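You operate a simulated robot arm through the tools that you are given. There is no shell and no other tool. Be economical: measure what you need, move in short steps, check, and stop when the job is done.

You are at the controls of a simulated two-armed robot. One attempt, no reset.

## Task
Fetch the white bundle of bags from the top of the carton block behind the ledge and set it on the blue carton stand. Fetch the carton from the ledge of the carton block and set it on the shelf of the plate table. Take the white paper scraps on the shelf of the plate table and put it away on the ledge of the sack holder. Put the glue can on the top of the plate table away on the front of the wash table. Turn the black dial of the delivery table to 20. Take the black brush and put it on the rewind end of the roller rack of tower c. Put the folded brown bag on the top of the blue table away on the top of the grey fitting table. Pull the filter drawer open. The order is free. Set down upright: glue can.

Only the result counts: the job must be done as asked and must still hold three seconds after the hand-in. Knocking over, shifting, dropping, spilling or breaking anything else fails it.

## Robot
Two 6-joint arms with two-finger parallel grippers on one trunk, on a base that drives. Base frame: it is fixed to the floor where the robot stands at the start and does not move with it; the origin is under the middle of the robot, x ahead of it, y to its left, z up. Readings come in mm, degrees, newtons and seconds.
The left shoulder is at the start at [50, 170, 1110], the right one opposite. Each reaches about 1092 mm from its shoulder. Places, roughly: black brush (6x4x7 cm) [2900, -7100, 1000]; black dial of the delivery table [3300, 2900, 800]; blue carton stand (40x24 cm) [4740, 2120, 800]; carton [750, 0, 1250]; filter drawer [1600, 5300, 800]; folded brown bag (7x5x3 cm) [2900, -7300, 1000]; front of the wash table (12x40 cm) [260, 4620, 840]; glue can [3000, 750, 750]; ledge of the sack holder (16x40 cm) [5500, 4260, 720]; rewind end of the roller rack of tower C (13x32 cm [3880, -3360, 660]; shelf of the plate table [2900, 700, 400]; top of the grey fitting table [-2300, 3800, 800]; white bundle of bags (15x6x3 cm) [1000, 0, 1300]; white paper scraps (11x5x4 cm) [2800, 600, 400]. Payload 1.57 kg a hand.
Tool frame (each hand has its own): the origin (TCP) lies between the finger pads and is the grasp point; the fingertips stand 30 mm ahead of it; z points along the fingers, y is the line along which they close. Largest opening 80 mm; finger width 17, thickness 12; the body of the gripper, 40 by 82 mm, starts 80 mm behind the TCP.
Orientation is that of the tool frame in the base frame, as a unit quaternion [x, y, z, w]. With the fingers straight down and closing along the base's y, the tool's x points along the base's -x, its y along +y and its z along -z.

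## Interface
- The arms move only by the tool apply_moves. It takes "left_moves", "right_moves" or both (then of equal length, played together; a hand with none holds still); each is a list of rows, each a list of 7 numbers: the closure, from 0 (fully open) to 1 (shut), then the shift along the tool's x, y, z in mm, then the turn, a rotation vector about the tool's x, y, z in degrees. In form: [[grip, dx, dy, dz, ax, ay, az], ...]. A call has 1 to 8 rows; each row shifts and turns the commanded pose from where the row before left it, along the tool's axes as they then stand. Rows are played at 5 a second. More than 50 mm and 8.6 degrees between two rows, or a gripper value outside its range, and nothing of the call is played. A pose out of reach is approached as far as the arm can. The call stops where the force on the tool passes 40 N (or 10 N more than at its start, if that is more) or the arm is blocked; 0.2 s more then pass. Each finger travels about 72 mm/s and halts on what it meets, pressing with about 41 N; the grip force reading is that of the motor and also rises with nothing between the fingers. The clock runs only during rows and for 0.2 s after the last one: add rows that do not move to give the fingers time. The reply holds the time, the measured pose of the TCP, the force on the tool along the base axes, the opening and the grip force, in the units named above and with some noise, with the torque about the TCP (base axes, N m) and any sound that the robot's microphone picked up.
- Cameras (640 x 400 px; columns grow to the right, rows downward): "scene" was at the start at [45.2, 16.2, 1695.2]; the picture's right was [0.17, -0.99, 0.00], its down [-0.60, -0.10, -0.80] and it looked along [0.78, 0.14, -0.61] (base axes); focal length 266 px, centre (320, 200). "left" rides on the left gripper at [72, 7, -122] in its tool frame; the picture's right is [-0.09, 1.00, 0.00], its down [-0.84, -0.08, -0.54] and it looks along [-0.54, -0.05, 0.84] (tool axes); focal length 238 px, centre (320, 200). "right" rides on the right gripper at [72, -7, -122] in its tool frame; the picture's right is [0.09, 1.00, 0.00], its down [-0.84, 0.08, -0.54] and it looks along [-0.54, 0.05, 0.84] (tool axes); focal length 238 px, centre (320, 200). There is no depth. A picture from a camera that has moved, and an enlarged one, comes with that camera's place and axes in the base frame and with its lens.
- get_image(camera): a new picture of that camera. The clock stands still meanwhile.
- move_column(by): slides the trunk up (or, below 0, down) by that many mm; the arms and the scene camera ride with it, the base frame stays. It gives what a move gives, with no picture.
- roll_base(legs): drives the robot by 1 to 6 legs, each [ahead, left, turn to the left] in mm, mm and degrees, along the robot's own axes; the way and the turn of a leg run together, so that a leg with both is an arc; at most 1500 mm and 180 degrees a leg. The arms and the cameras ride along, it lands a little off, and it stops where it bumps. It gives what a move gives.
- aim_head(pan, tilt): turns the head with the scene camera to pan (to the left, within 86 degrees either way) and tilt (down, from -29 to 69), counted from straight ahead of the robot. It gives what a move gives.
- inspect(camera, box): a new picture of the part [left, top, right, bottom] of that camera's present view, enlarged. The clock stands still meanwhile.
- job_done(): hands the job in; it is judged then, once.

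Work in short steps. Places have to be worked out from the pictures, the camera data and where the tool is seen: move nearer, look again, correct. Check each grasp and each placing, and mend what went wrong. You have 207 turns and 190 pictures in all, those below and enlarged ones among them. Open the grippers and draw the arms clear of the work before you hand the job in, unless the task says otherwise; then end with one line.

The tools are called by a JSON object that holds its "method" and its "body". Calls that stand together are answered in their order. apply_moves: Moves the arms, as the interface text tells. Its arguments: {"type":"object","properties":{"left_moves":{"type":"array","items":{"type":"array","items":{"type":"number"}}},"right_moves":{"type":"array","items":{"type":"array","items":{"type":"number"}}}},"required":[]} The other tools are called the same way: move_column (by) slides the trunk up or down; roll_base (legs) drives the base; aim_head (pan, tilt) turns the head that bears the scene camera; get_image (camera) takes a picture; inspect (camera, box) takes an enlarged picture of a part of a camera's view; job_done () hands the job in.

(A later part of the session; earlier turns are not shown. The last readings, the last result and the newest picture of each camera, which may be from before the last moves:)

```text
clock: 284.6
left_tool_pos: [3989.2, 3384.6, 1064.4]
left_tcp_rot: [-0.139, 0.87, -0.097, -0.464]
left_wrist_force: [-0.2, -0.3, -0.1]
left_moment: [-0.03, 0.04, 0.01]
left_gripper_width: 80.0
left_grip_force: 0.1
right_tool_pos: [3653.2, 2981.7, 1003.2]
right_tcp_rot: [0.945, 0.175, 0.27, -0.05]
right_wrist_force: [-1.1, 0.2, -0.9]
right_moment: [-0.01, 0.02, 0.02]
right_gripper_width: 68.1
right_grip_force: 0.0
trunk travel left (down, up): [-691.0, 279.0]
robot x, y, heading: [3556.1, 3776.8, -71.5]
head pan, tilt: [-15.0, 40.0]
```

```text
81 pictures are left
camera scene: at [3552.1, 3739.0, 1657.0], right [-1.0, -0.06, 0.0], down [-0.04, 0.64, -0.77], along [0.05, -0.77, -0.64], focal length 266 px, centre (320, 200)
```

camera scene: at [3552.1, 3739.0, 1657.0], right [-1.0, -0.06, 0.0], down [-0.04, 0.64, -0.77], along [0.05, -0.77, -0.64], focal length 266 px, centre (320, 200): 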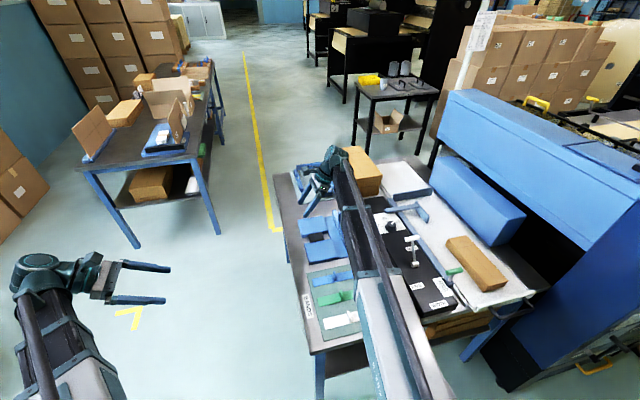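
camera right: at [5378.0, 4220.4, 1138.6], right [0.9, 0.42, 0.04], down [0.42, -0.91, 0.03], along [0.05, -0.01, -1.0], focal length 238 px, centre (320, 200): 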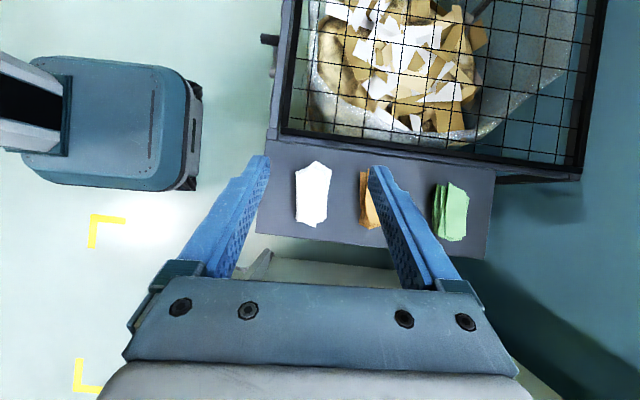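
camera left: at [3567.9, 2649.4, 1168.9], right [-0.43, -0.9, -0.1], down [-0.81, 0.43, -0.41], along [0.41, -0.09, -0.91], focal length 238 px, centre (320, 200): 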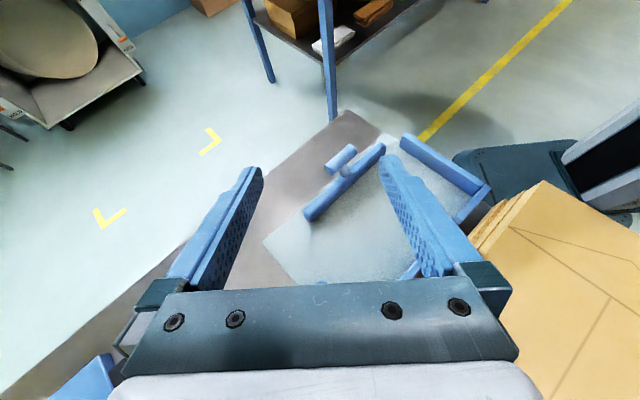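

Blocked — the right wrist is right at the press lever (≈(3534, 2930), top z≈1130). I strafe back left and inspect the table.

{"method": "roll_base", "body": {"legs": [[0, 200, 0]]}}

{"method": "get_image", "body": {"camera": "scene"}}

{"method": "aim_head", "body": {"pan": -70, "tilt": 40}}

{"method": "get_image", "body": {"camera": "scene"}}

```text
clock: 286.2
left_tool_pos: [4175.5, 3439.6, 1062.2]
left_tcp_rot: [-0.137, 0.871, -0.093, -0.463]
left_wrist_force: [0.1, 0.5, -0.2]
left_moment: [0.0, 0.03, 0.03]
left_gripper_width: 79.8
left_grip_force: 0.1
right_tool_pos: [3836.3, 3038.5, 998.8]
right_tcp_rot: [0.946, 0.172, 0.27, -0.051]
right_wrist_force: [-0.2, -0.5, 0.5]
right_moment: [-0.02, 0.01, -0.02]
right_gripper_width: 67.6
right_grip_force: 0.0
trunk travel left (down, up): [-691.0, 279.0]
robot x, y, heading: [3747.3, 3841.8, -71.7]
head pan, tilt: [-15.0, 40.0]
```

```text
80 pictures are left
camera scene: at [3739.3, 3794.3, 1656.8], right [-1.0, -0.06, 0.0], down [-0.04, 0.64, -0.77], along [0.04, -0.76, -0.64], focal length 266 px, centre (320, 200)
```

scene: 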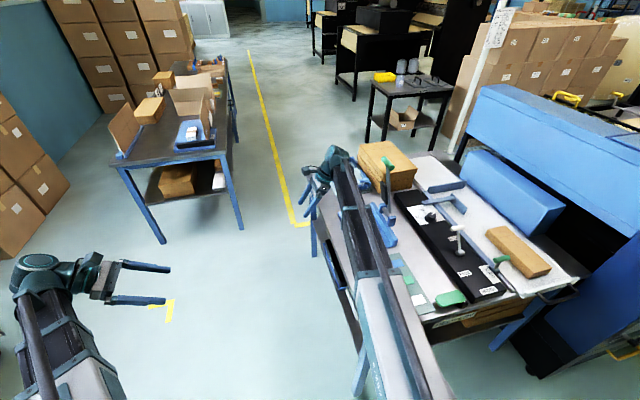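

```text
clock: 287.4
left_tool_pos: [4174.9, 3439.6, 1062.7]
left_tcp_rot: [-0.137, 0.871, -0.093, -0.463]
left_wrist_force: [-0.6, 0.0, 0.2]
left_moment: [0.0, 0.01, 0.02]
left_gripper_width: 80.0
left_grip_force: 0.0
right_tool_pos: [3835.6, 3039.7, 999.6]
right_tcp_rot: [0.946, 0.171, 0.272, -0.05]
right_wrist_force: [0.4, 0.2, 0.7]
right_moment: [0.0, 0.04, -0.03]
right_gripper_width: 68.2
right_grip_force: 0.1
trunk travel left (down, up): [-691.0, 279.0]
robot x, y, heading: [3743.7, 3839.2, -71.6]
head pan, tilt: [-70.0, 40.0]
```

```text
79 pictures are left
camera scene: at [3666.8, 3826.1, 1656.8], right [-0.62, 0.78, 0.0], down [0.5, 0.4, -0.77], along [-0.6, -0.47, -0.64], focal length 266 px, centre (320, 200)
```

scene: 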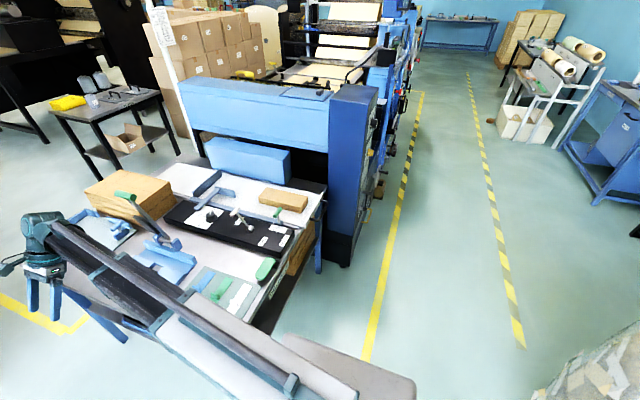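

The lever still stands. I enlarge the panel to read the dial.

{"method": "inspect", "body": {"camera": "scene", "box": [150, 180, 310, 280]}}

```text
4.00 times, centred on (230, 230) of scene
camera zoom: at [3666.8, 3826.1, 1656.8], right [-0.62, 0.78, 0.0], down [0.5, 0.4, -0.77], along [-0.6, -0.47, -0.64], focal length 1063 px, centre (680, 80)
```

zoom: 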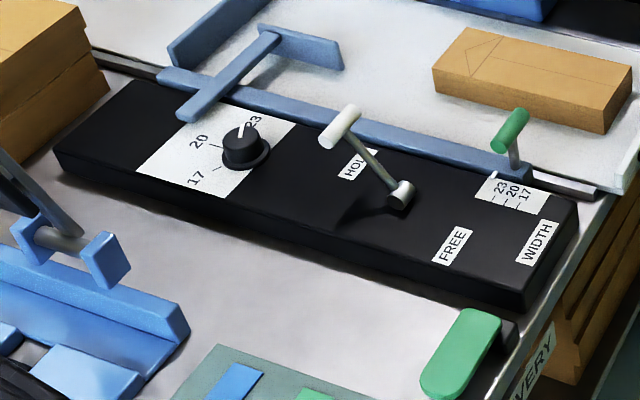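

Pointer reads ≈22.3; 20 lies ~41° counter-clockwise. The big scrap basket behind limits me, so I raise the arms, untilt and retract the right hand, and step to a spot nearer the table.

{"method": "move_column", "body": {"by": 270}}

{"method": "apply_moves", "body": {"right_moves": [[0, 0, -45, 0, 0, -8, 0], [0, 0, -45, 0, 0, -8, 0], [0, 0, -45, 0, 0, -8, 0], [0, 0, -45, 0, 0, -8, 0], [0, -45, 0, 0, 0, 0, 0], [0, -45, 0, 0, 0, 0, 0]]}}

{"method": "roll_base", "body": {"legs": [[119, 0, 0], [0, -450, 0]]}}

{"method": "get_image", "body": {"camera": "right"}}

```text
clock: 290.2
left_tool_pos: [4174.5, 3439.5, 1333.4]
left_tcp_rot: [-0.137, 0.871, -0.093, -0.463]
left_wrist_force: [0.1, -0.4, 0.3]
left_moment: [0.02, 0.04, -0.01]
left_gripper_width: 80.4
left_grip_force: 0.1
right_tool_pos: [3835.4, 3039.7, 1269.3]
right_tcp_rot: [0.946, 0.172, 0.271, -0.051]
right_wrist_force: [0.3, -0.1, 0.6]
right_moment: [-0.03, 0.02, 0.04]
right_gripper_width: 67.7
right_grip_force: 0.1
trunk travel left (down, up): [-961.0, 9.0]
robot x, y, heading: [3747.1, 3840.8, -71.7]
head pan, tilt: [-70.0, 40.0]
```

```text
clock: 291.6
left_tool_pos: [4173.9, 3440.4, 1332.4]
left_tcp_rot: [-0.137, 0.871, -0.093, -0.462]
left_wrist_force: [-0.3, -0.3, 0.7]
left_moment: [0.04, -0.04, -0.02]
left_gripper_width: 80.1
left_grip_force: 0.1
right_tool_pos: [3686.7, 3177.0, 1234.6]
right_tcp_rot: [0.984, 0.179, 0.001, -0.002]
right_wrist_force: [-0.1, 0.3, 0.2]
right_moment: [-0.02, -0.03, 0.01]
right_gripper_width: 79.9
right_grip_force: 0.1
right hand out of reach, approached as far as the arm can: row 1, 2, 3
trunk travel left (down, up): [-961.0, 9.0]
robot x, y, heading: [3746.8, 3841.4, -71.9]
head pan, tilt: [-70.0, 40.0]
```

```text
clock: 293.9
left_tool_pos: [4173.6, 3374.0, 1335.0]
left_tcp_rot: [-0.183, 0.863, -0.117, -0.456]
left_wrist_force: [-0.4, 0.6, 0.3]
left_moment: [-0.01, -0.01, 0.0]
left_gripper_width: 80.2
left_grip_force: 0.0
right_tool_pos: [3717.7, 3060.0, 1236.0]
right_tcp_rot: [0.973, 0.231, 0.0, -0.001]
right_wrist_force: [-0.8, -0.1, 0.5]
right_moment: [-0.01, -0.01, 0.03]
right_gripper_width: 79.9
right_grip_force: 0.2
trunk travel left (down, up): [-961.0, 9.0]
robot x, y, heading: [3705.2, 3723.4, -65.6]
head pan, tilt: [-70.0, 40.0]
stopped in leg 2: the robot was blocked; the commanded pose is now the measured one
```

```text
77 pictures are left
camera right: at [3778.8, 3098.1, 1357.7], right [0.53, -0.85, 0.0], down [-0.71, -0.45, 0.54], along [-0.46, -0.29, -0.84], focal length 238 px, centre (320, 200)
```

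right: 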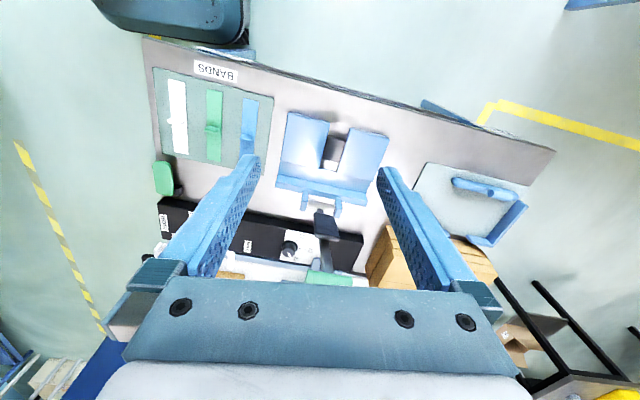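

The base touched the table corner; I back off 70 mm and instead reach the dial from here with the right arm (passing over the lever at height).

{"method": "roll_base", "body": {"legs": [[-70, 0, 0]]}}

{"method": "apply_moves", "body": {"right_moves": [[0, -48, 0, 0, 0, 0, 0], [0, -48, 0, 0, 0, 0, 0], [0, -48, 0, 0, 0, 0, 0], [0, -48, 0, 0, 0, 0, 0], [0, -48, 0, 0, 0, 0, 0], [0, -48, 0, 0, 0, 0, 0], [0, -48, 0, 0, 0, 0, 0], [0, -48, 0, 0, 0, 0, 0]]}}

{"method": "get_image", "body": {"camera": "right"}}

```text
clock: 295.0
left_tool_pos: [4147.3, 3438.8, 1335.2]
left_tcp_rot: [-0.184, 0.862, -0.119, -0.457]
left_wrist_force: [0.0, 0.4, 0.6]
left_moment: [0.01, -0.04, 0.05]
left_gripper_width: 79.9
left_grip_force: 0.1
right_tool_pos: [3689.6, 3124.7, 1235.7]
right_tcp_rot: [0.973, 0.232, 0.001, -0.001]
right_wrist_force: [-0.6, 0.8, 0.9]
right_moment: [-0.05, -0.04, 0.01]
right_gripper_width: 80.0
right_grip_force: 0.0
trunk travel left (down, up): [-961.0, 9.0]
robot x, y, heading: [3676.4, 3789.9, -65.5]
head pan, tilt: [-70.0, 40.0]
```

```text
clock: 296.8
left_tool_pos: [4146.4, 3435.5, 1333.7]
left_tcp_rot: [-0.185, 0.862, -0.118, -0.458]
left_wrist_force: [0.2, 0.1, 0.1]
left_moment: [0.03, 0.01, 0.01]
left_gripper_width: 80.1
left_grip_force: 0.0
right_tool_pos: [3345.0, 2947.2, 1235.2]
right_tcp_rot: [0.972, 0.233, 0.001, -0.001]
right_wrist_force: [0.4, 0.1, 0.2]
right_moment: [0.01, -0.02, -0.02]
right_gripper_width: 80.0
right_grip_force: 0.0
right hand out of reach, approached as far as the arm can: row 1, 4
trunk travel left (down, up): [-961.0, 9.0]
robot x, y, heading: [3675.1, 3786.9, -65.4]
head pan, tilt: [-70.0, 40.0]
```

```text
76 pictures are left
camera right: at [3406.8, 2984.8, 1356.6], right [0.53, -0.85, 0.0], down [-0.71, -0.45, 0.54], along [-0.46, -0.28, -0.84], focal length 238 px, centre (320, 200)
```

right: 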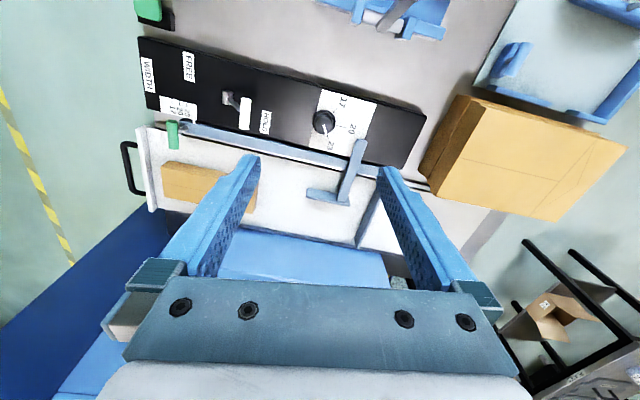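

Dial seen at ≈(3304, 2918); I zoom in to read the pointer.

{"method": "inspect", "body": {"camera": "right", "box": [272, 70, 400, 150]}}

```text
5.00 times, centred on (336, 110) of right
camera zoom: at [3406.8, 2984.8, 1356.6], right [0.53, -0.85, 0.0], down [-0.71, -0.45, 0.54], along [-0.46, -0.28, -0.84], focal length 1192 px, centre (240, 650)
```

zoom: 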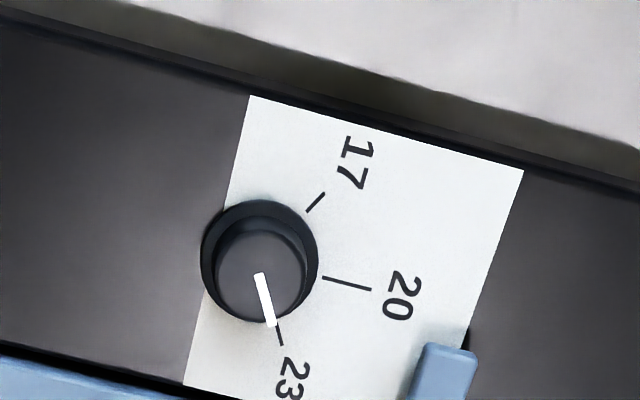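

The pointer sits exactly on 23; 20 is 60° counter-clockwise. I centre the hand over the knob (3297, 2911), narrow the opening, and lower most of the way.

{"method": "apply_moves", "body": {"right_moves": [[0.2, -30, 5, 0, 0, 0, 0], [0.2, -29, 5.4, 0, 0, 0, 0], [0.2, 0, 0, 0, 0, 0, 0]]}}

{"method": "move_column", "body": {"by": -295}}

{"method": "get_image", "body": {"camera": "right"}}

```text
clock: 297.6
left_tool_pos: [4147.0, 3437.2, 1333.5]
left_tcp_rot: [-0.183, 0.863, -0.117, -0.456]
left_wrist_force: [-0.2, 0.1, -0.2]
left_moment: [-0.03, 0.02, -0.02]
left_gripper_width: 79.9
left_grip_force: 0.1
right_tool_pos: [3299.5, 2914.5, 1235.7]
right_tcp_rot: [0.973, 0.232, 0.001, -0.002]
right_wrist_force: [-0.5, 0.3, 0.7]
right_moment: [0.0, 0.0, 0.0]
right_gripper_width: 64.0
right_grip_force: 0.1
trunk travel left (down, up): [-961.0, 9.0]
robot x, y, heading: [3675.7, 3788.6, -65.5]
head pan, tilt: [-70.0, 40.0]
```

```text
clock: 300.5
left_tool_pos: [4147.2, 3437.6, 1038.2]
left_tcp_rot: [-0.184, 0.863, -0.118, -0.456]
left_wrist_force: [0.0, 0.0, 0.8]
left_moment: [0.01, 0.0, 0.02]
left_gripper_width: 80.1
left_grip_force: 0.0
right_tool_pos: [3300.2, 2913.5, 940.1]
right_tcp_rot: [0.973, 0.231, 0.0, -0.001]
right_wrist_force: [-0.4, 0.4, 0.6]
right_moment: [0.02, 0.03, 0.0]
right_gripper_width: 64.0
right_grip_force: 0.0
trunk travel left (down, up): [-666.0, 304.0]
robot x, y, heading: [3674.4, 3788.2, -65.6]
head pan, tilt: [-70.0, 40.0]
```

```text
74 pictures are left
camera right: at [3361.5, 2951.7, 1062.2], right [0.53, -0.85, 0.0], down [-0.71, -0.45, 0.54], along [-0.46, -0.28, -0.84], focal length 238 px, centre (320, 200)
```

right: 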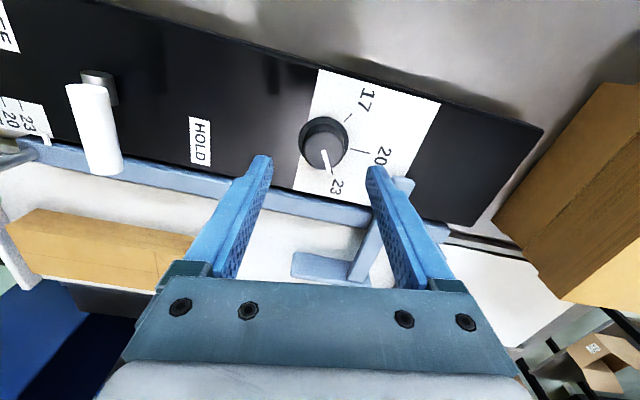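

Well centred. I lower 64 mm and close on the knob.

{"method": "move_column", "body": {"by": -63}}

{"method": "apply_moves", "body": {"right_moves": [[0.4, 0, 0, 0, 0, 0, 0], [0.6, 0, 0, 0, 0, 0, 0], [0.8, 0, 0, 0, 0, 0, 0], [0.8, 0, 0, 0, 0, 0, 0]]}}

```text
clock: 301.5
left_tool_pos: [4147.4, 3438.9, 975.4]
left_tcp_rot: [-0.184, 0.863, -0.118, -0.457]
left_wrist_force: [-1.9, 0.7, 0.0]
left_moment: [-0.03, 0.02, -0.01]
left_gripper_width: 80.1
left_grip_force: 0.0
right_tool_pos: [3299.7, 2914.4, 878.4]
right_tcp_rot: [0.973, 0.232, 0.0, -0.002]
right_wrist_force: [-0.6, -0.3, -0.2]
right_moment: [0.02, 0.04, 0.0]
right_gripper_width: 63.8
right_grip_force: 0.1
trunk travel left (down, up): [-603.0, 367.0]
robot x, y, heading: [3678.2, 3792.8, -65.5]
head pan, tilt: [-70.0, 40.0]
```

```text
clock: 302.5
left_tool_pos: [4147.5, 3437.1, 975.8]
left_tcp_rot: [-0.184, 0.862, -0.118, -0.457]
left_wrist_force: [-0.9, 0.4, -0.4]
left_moment: [0.01, -0.01, 0.03]
left_gripper_width: 80.1
left_grip_force: 0.1
right_tool_pos: [3300.7, 2913.2, 878.1]
right_tcp_rot: [0.973, 0.232, 0.001, -0.002]
right_wrist_force: [3.0, -3.5, 8.6]
right_moment: [-0.23, -0.07, 0.06]
right_gripper_width: 20.3
right_grip_force: 2.2
trunk travel left (down, up): [-603.0, 367.0]
robot x, y, heading: [3680.7, 3787.2, -65.6]
head pan, tilt: [-70.0, 40.0]
```

The fingers closed above the knob (it is lower than assumed). I open, shift slightly and look again.

{"method": "apply_moves", "body": {"right_moves": [[0.5, 0, 0, 0, 0, 0, 0], [0.25, 0, 0, 0, 0, 0, 0], [0.25, -6, 3, 0, 0, 0, 0], [0.25, 0, 0, 0, 0, 0, 0]]}}

{"method": "get_image", "body": {"camera": "right"}}

```text
clock: 303.5
left_tool_pos: [4146.6, 3437.8, 974.7]
left_tcp_rot: [-0.184, 0.862, -0.118, -0.457]
left_wrist_force: [-0.8, -0.7, 0.3]
left_moment: [0.02, -0.01, -0.03]
left_gripper_width: 80.2
left_grip_force: 0.0
right_tool_pos: [3295.7, 2909.3, 877.9]
right_tcp_rot: [0.973, 0.232, 0.001, -0.002]
right_wrist_force: [-0.6, 0.6, -0.4]
right_moment: [0.0, 0.01, -0.02]
right_gripper_width: 60.1
right_grip_force: 0.0
trunk travel left (down, up): [-603.0, 367.0]
robot x, y, heading: [3678.5, 3791.0, -65.6]
head pan, tilt: [-70.0, 40.0]
```

```text
73 pictures are left
camera right: at [3358.0, 2946.6, 999.1], right [0.53, -0.85, 0.0], down [-0.71, -0.45, 0.54], along [-0.46, -0.28, -0.84], focal length 238 px, centre (320, 200)
```

right: 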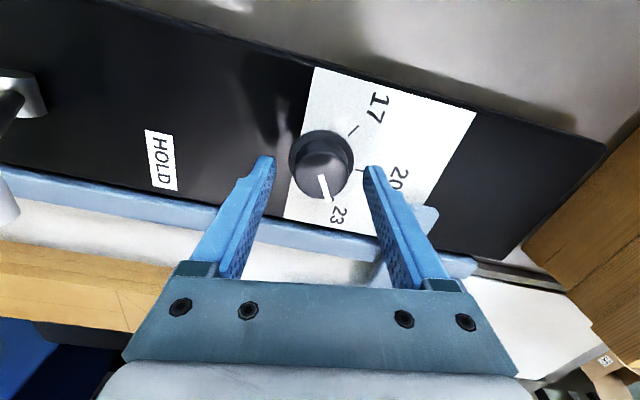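

The knob's axis is ~7 mm further along −x of the tool. I correct, lower 8 mm and close again.

{"method": "apply_moves", "body": {"right_moves": [[0.25, -7, 2, 0, 0, 0, 0], [0.25, 0, 0, 0, 0, 0, 0]]}}

{"method": "move_column", "body": {"by": -8}}

{"method": "apply_moves", "body": {"right_moves": [[0.4, 0, 0, 0, 0, 0, 0], [0.55, 0, 0, 0, 0, 0, 0], [0.7, 0, 0, 0, 0, 0, 0], [0.7, 0, 0, 0, 0, 0, 0]]}}

{"method": "get_image", "body": {"camera": "right"}}

```text
clock: 304.1
left_tool_pos: [4146.2, 3437.8, 974.4]
left_tcp_rot: [-0.185, 0.862, -0.118, -0.456]
left_wrist_force: [-0.5, 0.9, -0.6]
left_moment: [-0.01, -0.01, -0.05]
left_gripper_width: 80.0
left_grip_force: 0.1
right_tool_pos: [3290.5, 2905.7, 878.5]
right_tcp_rot: [0.973, 0.232, 0.0, -0.002]
right_wrist_force: [0.3, -0.1, 0.2]
right_moment: [-0.01, -0.01, 0.03]
right_gripper_width: 60.1
right_grip_force: 0.0
trunk travel left (down, up): [-603.0, 367.0]
robot x, y, heading: [3680.7, 3790.7, -65.6]
head pan, tilt: [-70.0, 40.0]
```

```text
clock: 304.7
left_tool_pos: [4146.7, 3437.2, 967.4]
left_tcp_rot: [-0.184, 0.862, -0.118, -0.457]
left_wrist_force: [-0.8, -0.1, 0.5]
left_moment: [0.01, 0.01, -0.01]
left_gripper_width: 79.8
left_grip_force: 0.1
right_tool_pos: [3290.5, 2904.6, 870.0]
right_tcp_rot: [0.973, 0.232, 0.001, -0.001]
right_wrist_force: [0.1, -0.5, -0.8]
right_moment: [0.01, 0.02, 0.0]
right_gripper_width: 59.8
right_grip_force: 0.0
trunk travel left (down, up): [-595.0, 375.0]
robot x, y, heading: [3674.2, 3784.8, -65.4]
head pan, tilt: [-70.0, 40.0]
```

```text
clock: 305.7
left_tool_pos: [4147.4, 3436.9, 967.0]
left_tcp_rot: [-0.184, 0.862, -0.118, -0.457]
left_wrist_force: [0.2, 0.2, -0.2]
left_moment: [0.0, 0.02, 0.0]
left_gripper_width: 80.0
left_grip_force: 0.1
right_tool_pos: [3290.3, 2904.1, 868.0]
right_tcp_rot: [0.973, 0.231, 0.0, -0.002]
right_wrist_force: [0.4, -4.2, 2.3]
right_moment: [-0.15, -0.03, -0.01]
right_gripper_width: 39.2
right_grip_force: 44.4
trunk travel left (down, up): [-595.0, 375.0]
robot x, y, heading: [3675.7, 3787.9, -65.8]
head pan, tilt: [-70.0, 40.0]
```

```text
72 pictures are left
camera right: at [3352.2, 2942.1, 991.1], right [0.53, -0.85, 0.0], down [-0.71, -0.45, 0.54], along [-0.46, -0.29, -0.84], focal length 238 px, centre (320, 200)
```

right: 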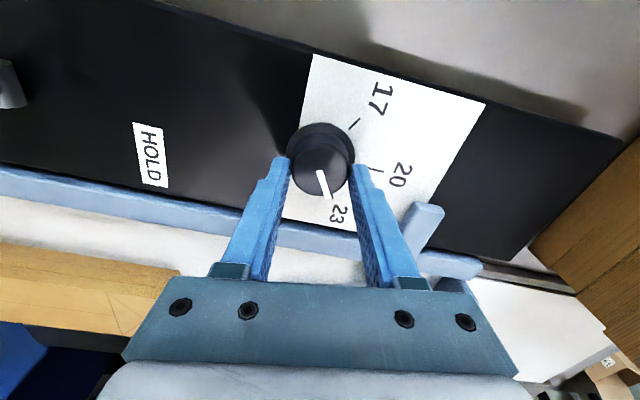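

Firm grip on the knob (39 mm). I turn 60° counter-clockwise.

{"method": "apply_moves", "body": {"right_moves": [[0.7, 0, 0, 0, 0, 0, -8.57], [0.7, 0, 0, 0, 0, 0, -8.57], [0.7, 0, 0, 0, 0, 0, -8.57], [0.7, 0, 0, 0, 0, 0, -8.57], [0.7, 0, 0, 0, 0, 0, -8.57], [0.7, 0, 0, 0, 0, 0, -8.57], [0.7, 0, 0, 0, 0, 0, -8.57], [0.7, 0, 0, 0, 0, 0, 0]]}}

{"method": "inspect", "body": {"camera": "right", "box": [240, 80, 480, 230]}}

```text
clock: 307.5
left_tool_pos: [4148.5, 3436.9, 966.2]
left_tcp_rot: [-0.184, 0.862, -0.117, -0.458]
left_wrist_force: [-0.3, 1.0, 0.1]
left_moment: [0.01, 0.0, -0.02]
left_gripper_width: 79.8
left_grip_force: 0.0
right_tool_pos: [3292.2, 2903.3, 870.5]
right_tcp_rot: [0.725, 0.689, 0.001, -0.001]
right_wrist_force: [8.4, -18.7, 8.8]
right_moment: [-0.59, -0.27, 0.02]
right_gripper_width: 39.2
right_grip_force: 44.1
trunk travel left (down, up): [-595.0, 375.0]
robot x, y, heading: [3677.7, 3789.3, -65.7]
head pan, tilt: [-70.0, 40.0]
```

```text
2.67 times, centred on (360, 155) of right
camera zoom: at [3289.2, 2975.3, 991.1], right [1.0, 0.04, 0.0], down [0.03, -0.84, 0.54], along [0.02, -0.54, -0.84], focal length 636 px, centre (213, 320)
```

zoom: 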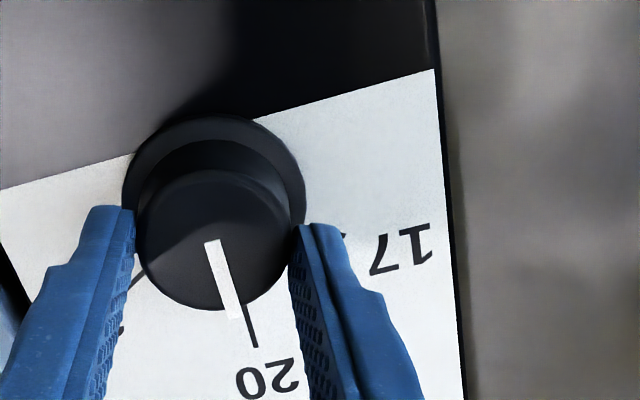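

The pointer now lines up with 20. I release and raise.

{"method": "apply_moves", "body": {"right_moves": [[0.55, 0, 0, 0, 0, 0, 0], [0.35, 0, 0, 0, 0, 0, 0], [0.2, 0, 0, 0, 0, 0, 0], [0.2, 0, 0, 0, 0, 0, 0]]}}

{"method": "move_column", "body": {"by": 100}}

{"method": "inspect", "body": {"camera": "right", "box": [240, 60, 480, 210]}}

```text
clock: 308.5
left_tool_pos: [4146.9, 3437.7, 967.3]
left_tcp_rot: [-0.183, 0.863, -0.117, -0.457]
left_wrist_force: [0.8, 0.0, 0.3]
left_moment: [0.03, 0.0, 0.0]
left_gripper_width: 80.0
left_grip_force: 0.0
right_tool_pos: [3289.7, 2905.2, 870.1]
right_tcp_rot: [0.726, 0.687, 0.001, -0.001]
right_wrist_force: [0.8, 0.7, -0.8]
right_moment: [-0.05, 0.01, 0.01]
right_gripper_width: 64.1
right_grip_force: 0.0
trunk travel left (down, up): [-595.0, 375.0]
robot x, y, heading: [3681.4, 3787.3, -65.9]
head pan, tilt: [-70.0, 40.0]
```

```text
clock: 309.8
left_tool_pos: [4146.3, 3437.2, 1067.5]
left_tcp_rot: [-0.185, 0.862, -0.118, -0.456]
left_wrist_force: [0.0, 0.0, -0.2]
left_moment: [-0.03, 0.01, 0.0]
left_gripper_width: 79.8
left_grip_force: 0.1
right_tool_pos: [3289.6, 2904.2, 969.8]
right_tcp_rot: [0.727, 0.687, 0.001, -0.002]
right_wrist_force: [0.1, 0.1, -0.2]
right_moment: [-0.01, 0.0, -0.02]
right_gripper_width: 63.9
right_grip_force: 0.1
trunk travel left (down, up): [-695.0, 275.0]
robot x, y, heading: [3679.7, 3789.4, -65.5]
head pan, tilt: [-70.0, 40.0]
```

```text
2.67 times, centred on (360, 135) of right
camera zoom: at [3287.5, 2976.6, 1091.1], right [1.0, 0.04, 0.0], down [0.03, -0.84, 0.54], along [0.02, -0.54, -0.84], focal length 636 px, centre (213, 373)
```

zoom: 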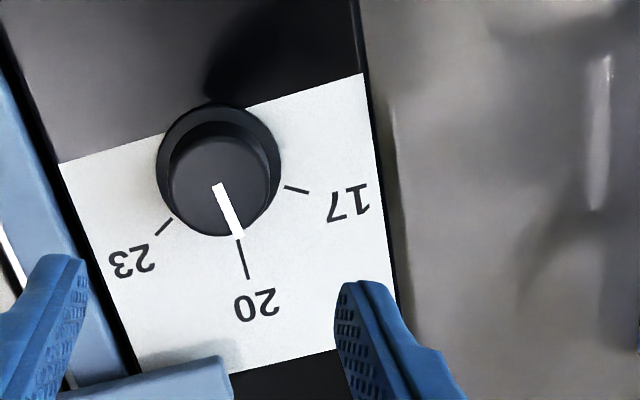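

I zoom further to check the alignment precisely.

{"method": "inspect", "body": {"camera": "right", "box": [290, 90, 370, 140]}}

```text
8.00 times, centred on (330, 115) of right
camera zoom: at [3287.5, 2976.6, 1091.1], right [1.0, 0.04, 0.0], down [0.03, -0.84, 0.54], along [0.02, -0.54, -0.84], focal length 1907 px, centre (240, 880)
```

zoom: 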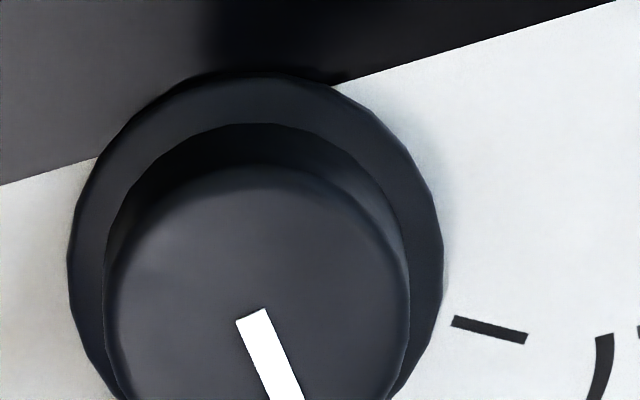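

Careful measurement shows an overshoot of ~10° (≈19.5). I regrip and turn back 9.5° clockwise.

{"method": "move_column", "body": {"by": -100}}

{"method": "apply_moves", "body": {"right_moves": [[0.4, 0, 0, 0, 0, 0, 0], [0.6, 0, 0, 0, 0, 0, 0], [0.7, 0, 0, 0, 0, 0, 0], [0.7, 0, 0, 0, 0, 0, 0], [0.7, 0, 0, 0, 0, 0, 4.75], [0.7, 0, 0, 0, 0, 0, 4.75], [0.7, 0, 0, 0, 0, 0, 0]]}}

{"method": "apply_moves", "body": {"right_moves": [[0.55, 0, 0, 0, 0, 0, 0], [0.35, 0, 0, 0, 0, 0, 0], [0.2, 0, 0, 0, 0, 0, 0], [0.2, 0, 0, 0, 0, 0, 0]]}}

{"method": "move_column", "body": {"by": 100}}

{"method": "inspect", "body": {"camera": "right", "box": [280, 80, 408, 160]}}

```text
clock: 311.2
left_tool_pos: [4146.0, 3437.7, 968.0]
left_tcp_rot: [-0.183, 0.863, -0.117, -0.456]
left_wrist_force: [0.7, -0.3, -0.3]
left_moment: [0.0, 0.01, -0.01]
left_gripper_width: 79.9
left_grip_force: 0.0
right_tool_pos: [3290.6, 2906.2, 869.3]
right_tcp_rot: [0.727, 0.687, 0.001, -0.001]
right_wrist_force: [0.4, 0.8, -0.4]
right_moment: [0.0, -0.01, 0.02]
right_gripper_width: 64.0
right_grip_force: 0.1
trunk travel left (down, up): [-595.0, 375.0]
robot x, y, heading: [3679.9, 3786.5, -65.6]
head pan, tilt: [-70.0, 40.0]
```

```text
clock: 312.8
left_tool_pos: [4148.3, 3437.2, 967.7]
left_tcp_rot: [-0.184, 0.862, -0.118, -0.458]
left_wrist_force: [0.1, -0.1, -0.3]
left_moment: [-0.01, 0.01, -0.01]
left_gripper_width: 80.3
left_grip_force: 0.1
right_tool_pos: [3292.3, 2905.3, 867.9]
right_tcp_rot: [0.781, 0.625, 0.001, -0.001]
right_wrist_force: [15.4, 5.5, -7.5]
right_moment: [-0.53, -0.66, -0.01]
right_gripper_width: 39.0
right_grip_force: 44.6
trunk travel left (down, up): [-595.0, 375.0]
robot x, y, heading: [3676.6, 3791.7, -65.7]
head pan, tilt: [-70.0, 40.0]
```

```text
clock: 313.8
left_tool_pos: [4147.2, 3437.7, 967.6]
left_tcp_rot: [-0.184, 0.863, -0.117, -0.457]
left_wrist_force: [-0.5, 0.2, -0.9]
left_moment: [0.0, -0.01, -0.02]
left_gripper_width: 79.8
left_grip_force: 0.0
right_tool_pos: [3289.5, 2904.1, 869.2]
right_tcp_rot: [0.781, 0.625, 0.001, -0.001]
right_wrist_force: [0.1, -0.1, -0.9]
right_moment: [-0.02, -0.01, 0.0]
right_gripper_width: 63.8
right_grip_force: 0.1
trunk travel left (down, up): [-595.0, 375.0]
robot x, y, heading: [3678.7, 3789.0, -65.6]
head pan, tilt: [-70.0, 40.0]
```

```text
clock: 315.1
left_tool_pos: [4147.3, 3437.2, 1067.9]
left_tcp_rot: [-0.184, 0.862, -0.118, -0.457]
left_wrist_force: [-0.7, 0.5, -0.1]
left_moment: [0.01, -0.01, 0.01]
left_gripper_width: 80.1
left_grip_force: 0.0
right_tool_pos: [3290.2, 2902.8, 969.3]
right_tcp_rot: [0.781, 0.625, 0.0, -0.001]
right_wrist_force: [-0.8, -0.9, -0.5]
right_moment: [-0.01, -0.01, 0.05]
right_gripper_width: 64.1
right_grip_force: 0.2
trunk travel left (down, up): [-695.0, 275.0]
robot x, y, heading: [3680.4, 3785.7, -65.6]
head pan, tilt: [-70.0, 40.0]
```

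```text
5.00 times, centred on (344, 120) of right
camera zoom: at [3299.7, 2975.4, 1091.1], right [0.99, -0.13, 0.0], down [-0.11, -0.84, 0.54], along [-0.07, -0.53, -0.84], focal length 1192 px, centre (200, 600)
```

zoom: 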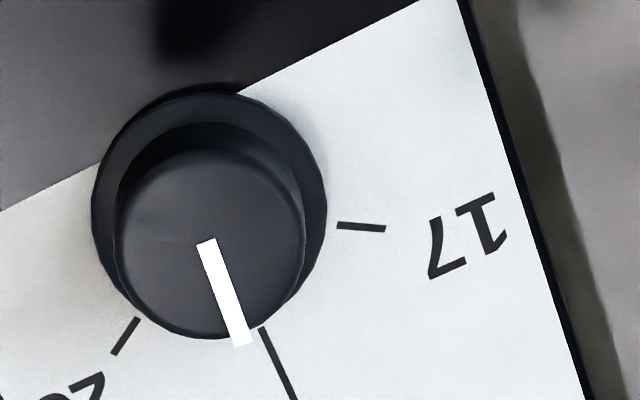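

Now ~4–5° short. One final fine turn of 4.5° counter-clockwise.

{"method": "move_column", "body": {"by": -100}}

{"method": "apply_moves", "body": {"right_moves": [[0.4, 0, 0, 0, 0, 0, 0], [0.6, 0, 0, 0, 0, 0, 0], [0.7, 0, 0, 0, 0, 0, 0], [0.7, 0, 0, 0, 0, 0, 0], [0.7, 0, 0, 0, 0, 0, -4.5], [0.7, 0, 0, 0, 0, 0, 0]]}}

{"method": "apply_moves", "body": {"right_moves": [[0.55, 0, 0, 0, 0, 0, 0], [0.35, 0, 0, 0, 0, 0, 0], [0.2, 0, 0, 0, 0, 0, 0], [0.2, 0, 0, 0, 0, 0, 0]]}}

{"method": "move_column", "body": {"by": 100}}

{"method": "inspect", "body": {"camera": "right", "box": [280, 80, 408, 160]}}

```text
clock: 316.4
left_tool_pos: [4147.3, 3436.7, 967.2]
left_tcp_rot: [-0.184, 0.863, -0.118, -0.457]
left_wrist_force: [0.0, 1.7, 1.3]
left_moment: [-0.01, -0.01, -0.03]
left_gripper_width: 80.0
left_grip_force: 0.0
right_tool_pos: [3289.2, 2905.3, 869.2]
right_tcp_rot: [0.781, 0.625, 0.001, -0.001]
right_wrist_force: [1.0, 1.0, 0.4]
right_moment: [-0.01, 0.0, 0.02]
right_gripper_width: 64.0
right_grip_force: 0.1
trunk travel left (down, up): [-595.0, 375.0]
robot x, y, heading: [3682.0, 3791.0, -65.6]
head pan, tilt: [-70.0, 40.0]
```

```text
clock: 317.8
left_tool_pos: [4148.3, 3436.8, 967.1]
left_tcp_rot: [-0.185, 0.862, -0.118, -0.458]
left_wrist_force: [-0.6, -0.3, -0.6]
left_moment: [0.01, 0.0, -0.01]
left_gripper_width: 79.8
left_grip_force: 0.0
right_tool_pos: [3292.5, 2903.7, 869.0]
right_tcp_rot: [0.756, 0.655, 0.001, -0.001]
right_wrist_force: [9.1, -0.3, -1.7]
right_moment: [-0.03, -0.51, 0.0]
right_gripper_width: 39.0
right_grip_force: 44.6
trunk travel left (down, up): [-595.0, 375.0]
robot x, y, heading: [3676.9, 3785.2, -65.9]
head pan, tilt: [-70.0, 40.0]
```

```text
clock: 318.8
left_tool_pos: [4146.9, 3438.2, 967.3]
left_tcp_rot: [-0.184, 0.862, -0.118, -0.456]
left_wrist_force: [-0.1, -0.3, 0.0]
left_moment: [0.0, 0.01, 0.0]
left_gripper_width: 80.0
left_grip_force: 0.1
right_tool_pos: [3290.1, 2903.5, 869.4]
right_tcp_rot: [0.756, 0.655, 0.001, -0.002]
right_wrist_force: [-0.3, -0.4, 0.8]
right_moment: [-0.03, -0.05, 0.01]
right_gripper_width: 63.8
right_grip_force: 0.0
trunk travel left (down, up): [-595.0, 375.0]
robot x, y, heading: [3677.4, 3793.1, -65.7]
head pan, tilt: [-70.0, 40.0]
```

```text
clock: 320.2
left_tool_pos: [4147.7, 3437.5, 1068.0]
left_tcp_rot: [-0.184, 0.862, -0.118, -0.456]
left_wrist_force: [0.5, 0.1, -0.3]
left_moment: [-0.02, -0.01, 0.0]
left_gripper_width: 80.0
left_grip_force: 0.1
right_tool_pos: [3291.1, 2904.1, 968.3]
right_tcp_rot: [0.755, 0.655, 0.002, -0.001]
right_wrist_force: [0.4, -0.7, -0.7]
right_moment: [-0.04, 0.0, 0.04]
right_gripper_width: 64.1
right_grip_force: 0.0
trunk travel left (down, up): [-695.0, 275.0]
robot x, y, heading: [3676.2, 3789.5, -65.7]
head pan, tilt: [-70.0, 40.0]
```

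```text
5.00 times, centred on (344, 120) of right
camera zoom: at [3294.6, 2975.9, 1091.1], right [1.0, -0.05, 0.0], down [-0.04, -0.84, 0.54], along [-0.03, -0.54, -0.84], focal length 1192 px, centre (200, 600)
```

zoom: 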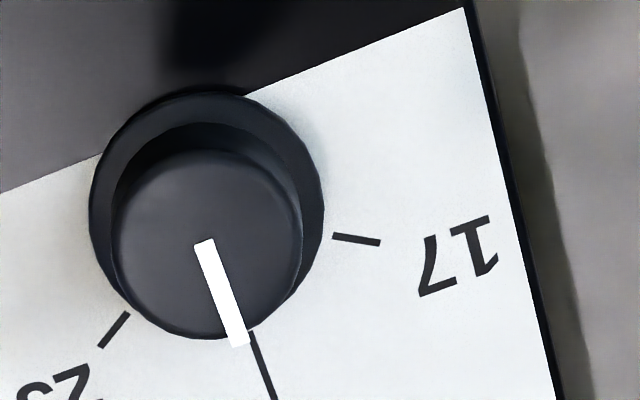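

The pointer is now exactly on 20. I raise, bring the right hand back, and drive round through the gap toward the plate table for the glue can.

{"method": "move_column", "body": {"by": 235}}

{"method": "apply_moves", "body": {"right_moves": [[0, 10, 48, 0, 0, 0, 0], [0, 10, 48, 0, 0, 0, 0], [0, 10, 48, 0, 0, 0, 0], [0, 30, 39, 0, 0, 0, 0], [0, 40, 30, 0, 0, 0, 0], [0, 40, 30, 0, 0, 0, 0], [0, 40, 30, 0, 0, 0, 0], [0, 40, 30, 0, 0, 0, 0]]}}

{"method": "roll_base", "body": {"legs": [[0, 300, 0], [1085, -40, 0], [0, 0, -43.4], [1200, 0, 0]]}}

{"method": "aim_head", "body": {"pan": 0, "tilt": 30}}

{"method": "get_image", "body": {"camera": "scene"}}

```text
clock: 322.6
left_tool_pos: [4146.7, 3435.5, 1302.6]
left_tcp_rot: [-0.184, 0.862, -0.118, -0.457]
left_wrist_force: [-0.1, -0.1, -0.2]
left_moment: [0.0, -0.01, -0.01]
left_gripper_width: 79.9
left_grip_force: 0.0
right_tool_pos: [3290.1, 2904.0, 1203.8]
right_tcp_rot: [0.756, 0.655, 0.002, -0.001]
right_wrist_force: [0.8, 0.0, 0.6]
right_moment: [0.03, -0.04, -0.01]
right_gripper_width: 63.7
right_grip_force: 0.0
trunk travel left (down, up): [-930.0, 40.0]
robot x, y, heading: [3676.3, 3787.0, -65.4]
head pan, tilt: [-70.0, 40.0]
```

```text
clock: 324.4
left_tool_pos: [4148.1, 3437.2, 1303.1]
left_tcp_rot: [-0.184, 0.862, -0.118, -0.457]
left_wrist_force: [0.2, 0.6, -0.6]
left_moment: [-0.02, -0.01, -0.02]
left_gripper_width: 80.0
left_grip_force: 0.0
right_tool_pos: [3624.9, 3079.6, 1204.7]
right_tcp_rot: [0.756, 0.655, 0.001, -0.001]
right_wrist_force: [0.0, -0.5, -0.3]
right_moment: [0.03, -0.02, 0.0]
right_gripper_width: 79.7
right_grip_force: 0.1
trunk travel left (down, up): [-930.0, 40.0]
robot x, y, heading: [3678.6, 3787.6, -65.6]
head pan, tilt: [-70.0, 40.0]
```

```text
clock: 339.1
left_tool_pos: [4061.4, 1227.9, 1302.0]
left_tcp_rot: [0.147, 0.869, 0.059, -0.468]
left_wrist_force: [0.1, -0.7, -0.6]
left_moment: [-0.02, -0.01, -0.02]
left_gripper_width: 80.0
left_grip_force: 0.0
right_tool_pos: [3436.9, 1325.6, 1203.6]
right_tcp_rot: [0.944, 0.33, 0.001, -0.002]
right_wrist_force: [0.0, 0.0, 0.0]
right_moment: [0.01, -0.01, 0.01]
right_gripper_width: 80.1
right_grip_force: 0.0
trunk travel left (down, up): [-930.0, 40.0]
robot x, y, heading: [3961.2, 1803.8, -109.2]
head pan, tilt: [-70.0, 40.0]
```

```text
clock: 340.5
left_tool_pos: [4061.1, 1229.4, 1302.8]
left_tcp_rot: [0.148, 0.869, 0.06, -0.468]
left_wrist_force: [0.1, -0.3, -0.5]
left_moment: [-0.01, 0.02, -0.01]
left_gripper_width: 79.8
left_grip_force: 0.1
right_tool_pos: [3436.1, 1325.2, 1204.7]
right_tcp_rot: [0.944, 0.33, 0.002, 0.0]
right_wrist_force: [-0.5, -0.6, -1.0]
right_moment: [0.04, 0.04, -0.02]
right_gripper_width: 79.8
right_grip_force: 0.0
trunk travel left (down, up): [-930.0, 40.0]
robot x, y, heading: [3961.8, 1807.8, -109.2]
head pan, tilt: [0.0, 30.0]
```

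```text
66 pictures are left
camera scene: at [3943.6, 1760.1, 1911.1], right [-0.95, 0.32, 0.0], down [0.16, 0.47, -0.87], along [-0.28, -0.82, -0.5], focal length 266 px, centre (320, 200)
```

scene: 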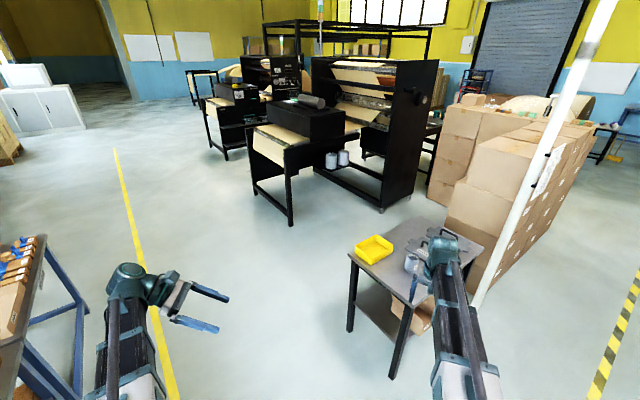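

Glue can ≈(3060, 850) on the plate table's near side. I drive to bring the right hand above it.

{"method": "roll_base", "body": {"legs": [[490, -335, 0]]}}

{"method": "get_image", "body": {"camera": "right"}}

```text
clock: 343.9
left_tool_pos: [3584.2, 858.3, 1301.7]
left_tcp_rot: [0.143, 0.87, 0.057, -0.468]
left_wrist_force: [0.0, -0.1, -0.5]
left_moment: [0.01, 0.0, 0.01]
left_gripper_width: 80.0
left_grip_force: 0.0
right_tool_pos: [2958.6, 949.8, 1204.5]
right_tcp_rot: [0.943, 0.334, 0.002, -0.001]
right_wrist_force: [-0.1, -0.1, 0.6]
right_moment: [0.0, -0.01, 0.01]
right_gripper_width: 80.1
right_grip_force: 0.0
trunk travel left (down, up): [-930.0, 40.0]
robot x, y, heading: [3478.5, 1432.8, -108.6]
head pan, tilt: [0.0, 30.0]
```

```text
65 pictures are left
camera right: at [3009.7, 1000.3, 1325.9], right [0.7, -0.72, 0.0], down [-0.6, -0.59, 0.54], along [-0.39, -0.38, -0.84], focal length 238 px, centre (320, 200)
```

right: 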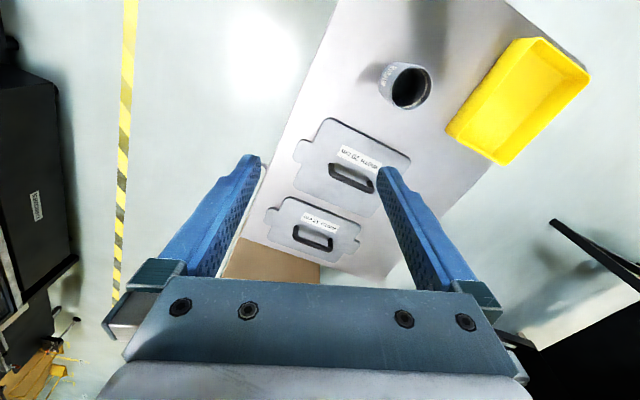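

The can's top is at ≈(3077, 841), ~72 mm wide. I move over it and descend partway for a precise look.

{"method": "apply_moves", "body": {"right_moves": [[0, 5.75, 39.75, 0, 0, 0, 0], [0, 5.75, 39.75, 0, 0, 0, 0], [0, 5.75, 39.75, 0, 0, 0, 0], [0, 5.75, 39.75, 0, 0, 0, 0], [0, 0, 0, 0, 0, 0, 0]]}}

{"method": "move_column", "body": {"by": -220}}

{"method": "get_image", "body": {"camera": "right"}}

```text
clock: 345.1
left_tool_pos: [3585.4, 858.6, 1302.8]
left_tcp_rot: [0.143, 0.87, 0.056, -0.468]
left_wrist_force: [-0.2, -0.9, 0.0]
left_moment: [0.03, 0.01, -0.01]
left_gripper_width: 80.1
left_grip_force: 0.0
right_tool_pos: [3078.1, 842.2, 1204.1]
right_tcp_rot: [0.943, 0.334, 0.002, -0.001]
right_wrist_force: [-0.2, 0.3, 0.4]
right_moment: [-0.02, 0.0, 0.01]
right_gripper_width: 80.1
right_grip_force: 0.1
trunk travel left (down, up): [-930.0, 40.0]
robot x, y, heading: [3476.8, 1438.2, -108.6]
head pan, tilt: [0.0, 30.0]
```

```text
clock: 347.5
left_tool_pos: [3585.2, 858.8, 1083.9]
left_tcp_rot: [0.143, 0.87, 0.057, -0.468]
left_wrist_force: [0.6, -0.6, -0.1]
left_moment: [-0.06, -0.02, 0.04]
left_gripper_width: 79.9
left_grip_force: 0.2
right_tool_pos: [3077.9, 842.1, 984.4]
right_tcp_rot: [0.943, 0.334, 0.002, 0.0]
right_wrist_force: [-0.9, -0.2, 0.3]
right_moment: [0.02, -0.01, 0.0]
right_gripper_width: 79.9
right_grip_force: 0.1
trunk travel left (down, up): [-710.0, 260.0]
robot x, y, heading: [3477.6, 1434.1, -108.5]
head pan, tilt: [0.0, 30.0]
```

```text
64 pictures are left
camera right: at [3129.1, 892.4, 1106.3], right [0.7, -0.72, 0.0], down [-0.6, -0.59, 0.54], along [-0.39, -0.38, -0.84], focal length 238 px, centre (320, 200)
```

right: 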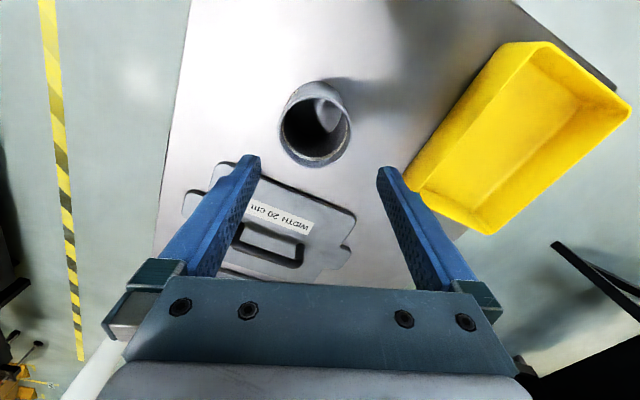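

Rim centre ≈(3075, 846, 870). I shift −4 mm along the closing axis, lower to just above, and verify.

{"method": "apply_moves", "body": {"right_moves": [[0, 0, -4, 0, 0, 0, 0], [0, 0, 0, 0, 0, 0, 0]]}}

{"method": "move_column", "body": {"by": -78}}

{"method": "get_image", "body": {"camera": "right"}}

```text
clock: 348.1
left_tool_pos: [3584.7, 858.3, 1081.5]
left_tcp_rot: [0.145, 0.87, 0.058, -0.468]
left_wrist_force: [-0.1, 0.8, -0.2]
left_moment: [-0.02, 0.03, 0.0]
left_gripper_width: 79.8
left_grip_force: 0.0
right_tool_pos: [3075.0, 844.4, 984.5]
right_tcp_rot: [0.943, 0.333, 0.001, 0.0]
right_wrist_force: [-0.2, -0.4, -0.6]
right_moment: [-0.01, -0.01, 0.01]
right_gripper_width: 79.9
right_grip_force: 0.0
trunk travel left (down, up): [-710.0, 260.0]
robot x, y, heading: [3480.1, 1436.6, -108.3]
head pan, tilt: [0.0, 30.0]
```

```text
clock: 349.2
left_tool_pos: [3585.9, 858.6, 1004.9]
left_tcp_rot: [0.143, 0.87, 0.056, -0.468]
left_wrist_force: [0.3, -0.1, -0.3]
left_moment: [-0.01, 0.0, 0.0]
left_gripper_width: 80.0
left_grip_force: 0.0
right_tool_pos: [3074.3, 845.1, 906.3]
right_tcp_rot: [0.943, 0.333, 0.002, -0.001]
right_wrist_force: [0.0, 0.7, 0.5]
right_moment: [-0.03, 0.01, 0.01]
right_gripper_width: 80.4
right_grip_force: 0.1
trunk travel left (down, up): [-632.0, 338.0]
robot x, y, heading: [3481.8, 1436.8, -108.5]
head pan, tilt: [0.0, 30.0]
```

```text
63 pictures are left
camera right: at [3126.6, 895.0, 1028.4], right [0.7, -0.72, 0.0], down [-0.6, -0.59, 0.54], along [-0.39, -0.38, -0.84], focal length 238 px, centre (320, 200)
```

right: 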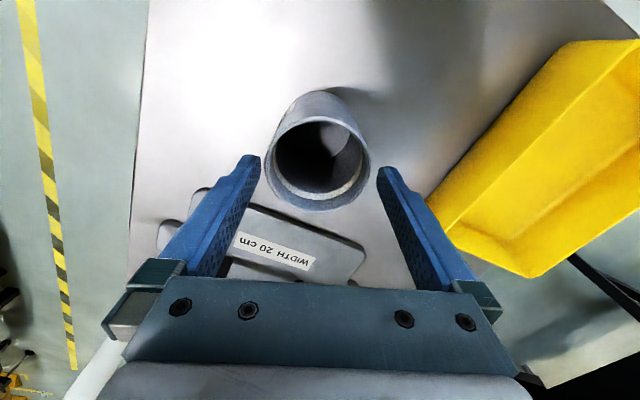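

Perfectly centred. I lower 58 mm and close.

{"method": "move_column", "body": {"by": -58}}

{"method": "apply_moves", "body": {"right_moves": [[0.1, 0, 0, 0, 0, 0, 0], [0.2, 0, 0, 0, 0, 0, 0], [0.3, 0, 0, 0, 0, 0, 0], [0.3, 0, 0, 0, 0, 0, 0]]}}

{"method": "move_column", "body": {"by": 300}}

{"method": "get_image", "body": {"camera": "right"}}

```text
clock: 350.2
left_tool_pos: [3584.6, 858.5, 946.1]
left_tcp_rot: [0.143, 0.87, 0.057, -0.468]
left_wrist_force: [-0.2, 0.6, 0.1]
left_moment: [-0.01, -0.02, -0.03]
left_gripper_width: 80.1
left_grip_force: 0.1
right_tool_pos: [3075.5, 843.8, 848.5]
right_tcp_rot: [0.942, 0.334, 0.001, 0.0]
right_wrist_force: [0.0, -0.1, 0.2]
right_moment: [-0.02, -0.03, 0.01]
right_gripper_width: 80.0
right_grip_force: 0.1
trunk travel left (down, up): [-574.0, 396.0]
robot x, y, heading: [3481.8, 1436.4, -108.4]
head pan, tilt: [0.0, 30.0]
```

```text
clock: 351.2
left_tool_pos: [3585.1, 858.3, 945.3]
left_tcp_rot: [0.143, 0.871, 0.057, -0.467]
left_wrist_force: [-0.9, -0.5, 0.2]
left_moment: [0.01, -0.02, -0.02]
left_gripper_width: 79.8
left_grip_force: 0.0
right_tool_pos: [3074.9, 845.6, 849.6]
right_tcp_rot: [0.943, 0.334, 0.003, -0.001]
right_wrist_force: [0.2, -0.6, 0.9]
right_moment: [-0.13, -0.08, -0.02]
right_gripper_width: 70.9
right_grip_force: 41.2
trunk travel left (down, up): [-574.0, 396.0]
robot x, y, heading: [3477.2, 1437.7, -108.7]
head pan, tilt: [0.0, 30.0]
```

```text
clock: 354.2
left_tool_pos: [3585.1, 858.2, 1246.5]
left_tcp_rot: [0.143, 0.87, 0.056, -0.468]
left_wrist_force: [0.4, -0.2, -0.1]
left_moment: [-0.02, 0.0, -0.01]
left_gripper_width: 79.9
left_grip_force: 0.1
right_tool_pos: [3074.4, 844.7, 1148.2]
right_tcp_rot: [0.943, 0.334, 0.002, -0.002]
right_wrist_force: [-0.1, -0.5, -0.2]
right_moment: [0.01, 0.0, -0.01]
right_gripper_width: 70.6
right_grip_force: 40.8
trunk travel left (down, up): [-874.0, 96.0]
robot x, y, heading: [3481.0, 1433.7, -108.7]
head pan, tilt: [0.0, 30.0]
```

```text
62 pictures are left
camera right: at [3126.5, 894.7, 1270.2], right [0.7, -0.72, 0.0], down [-0.6, -0.59, 0.54], along [-0.39, -0.38, -0.84], focal length 238 px, centre (320, 200)
```

right: 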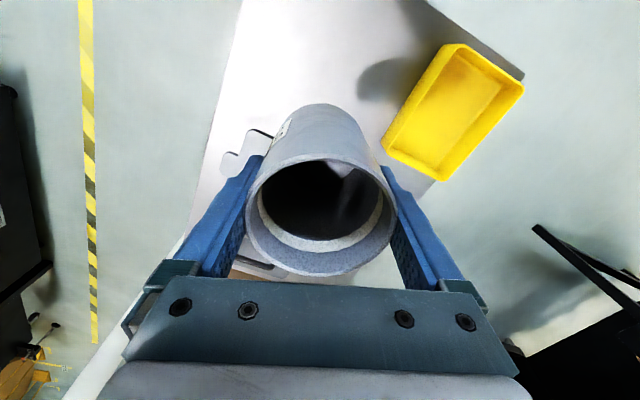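

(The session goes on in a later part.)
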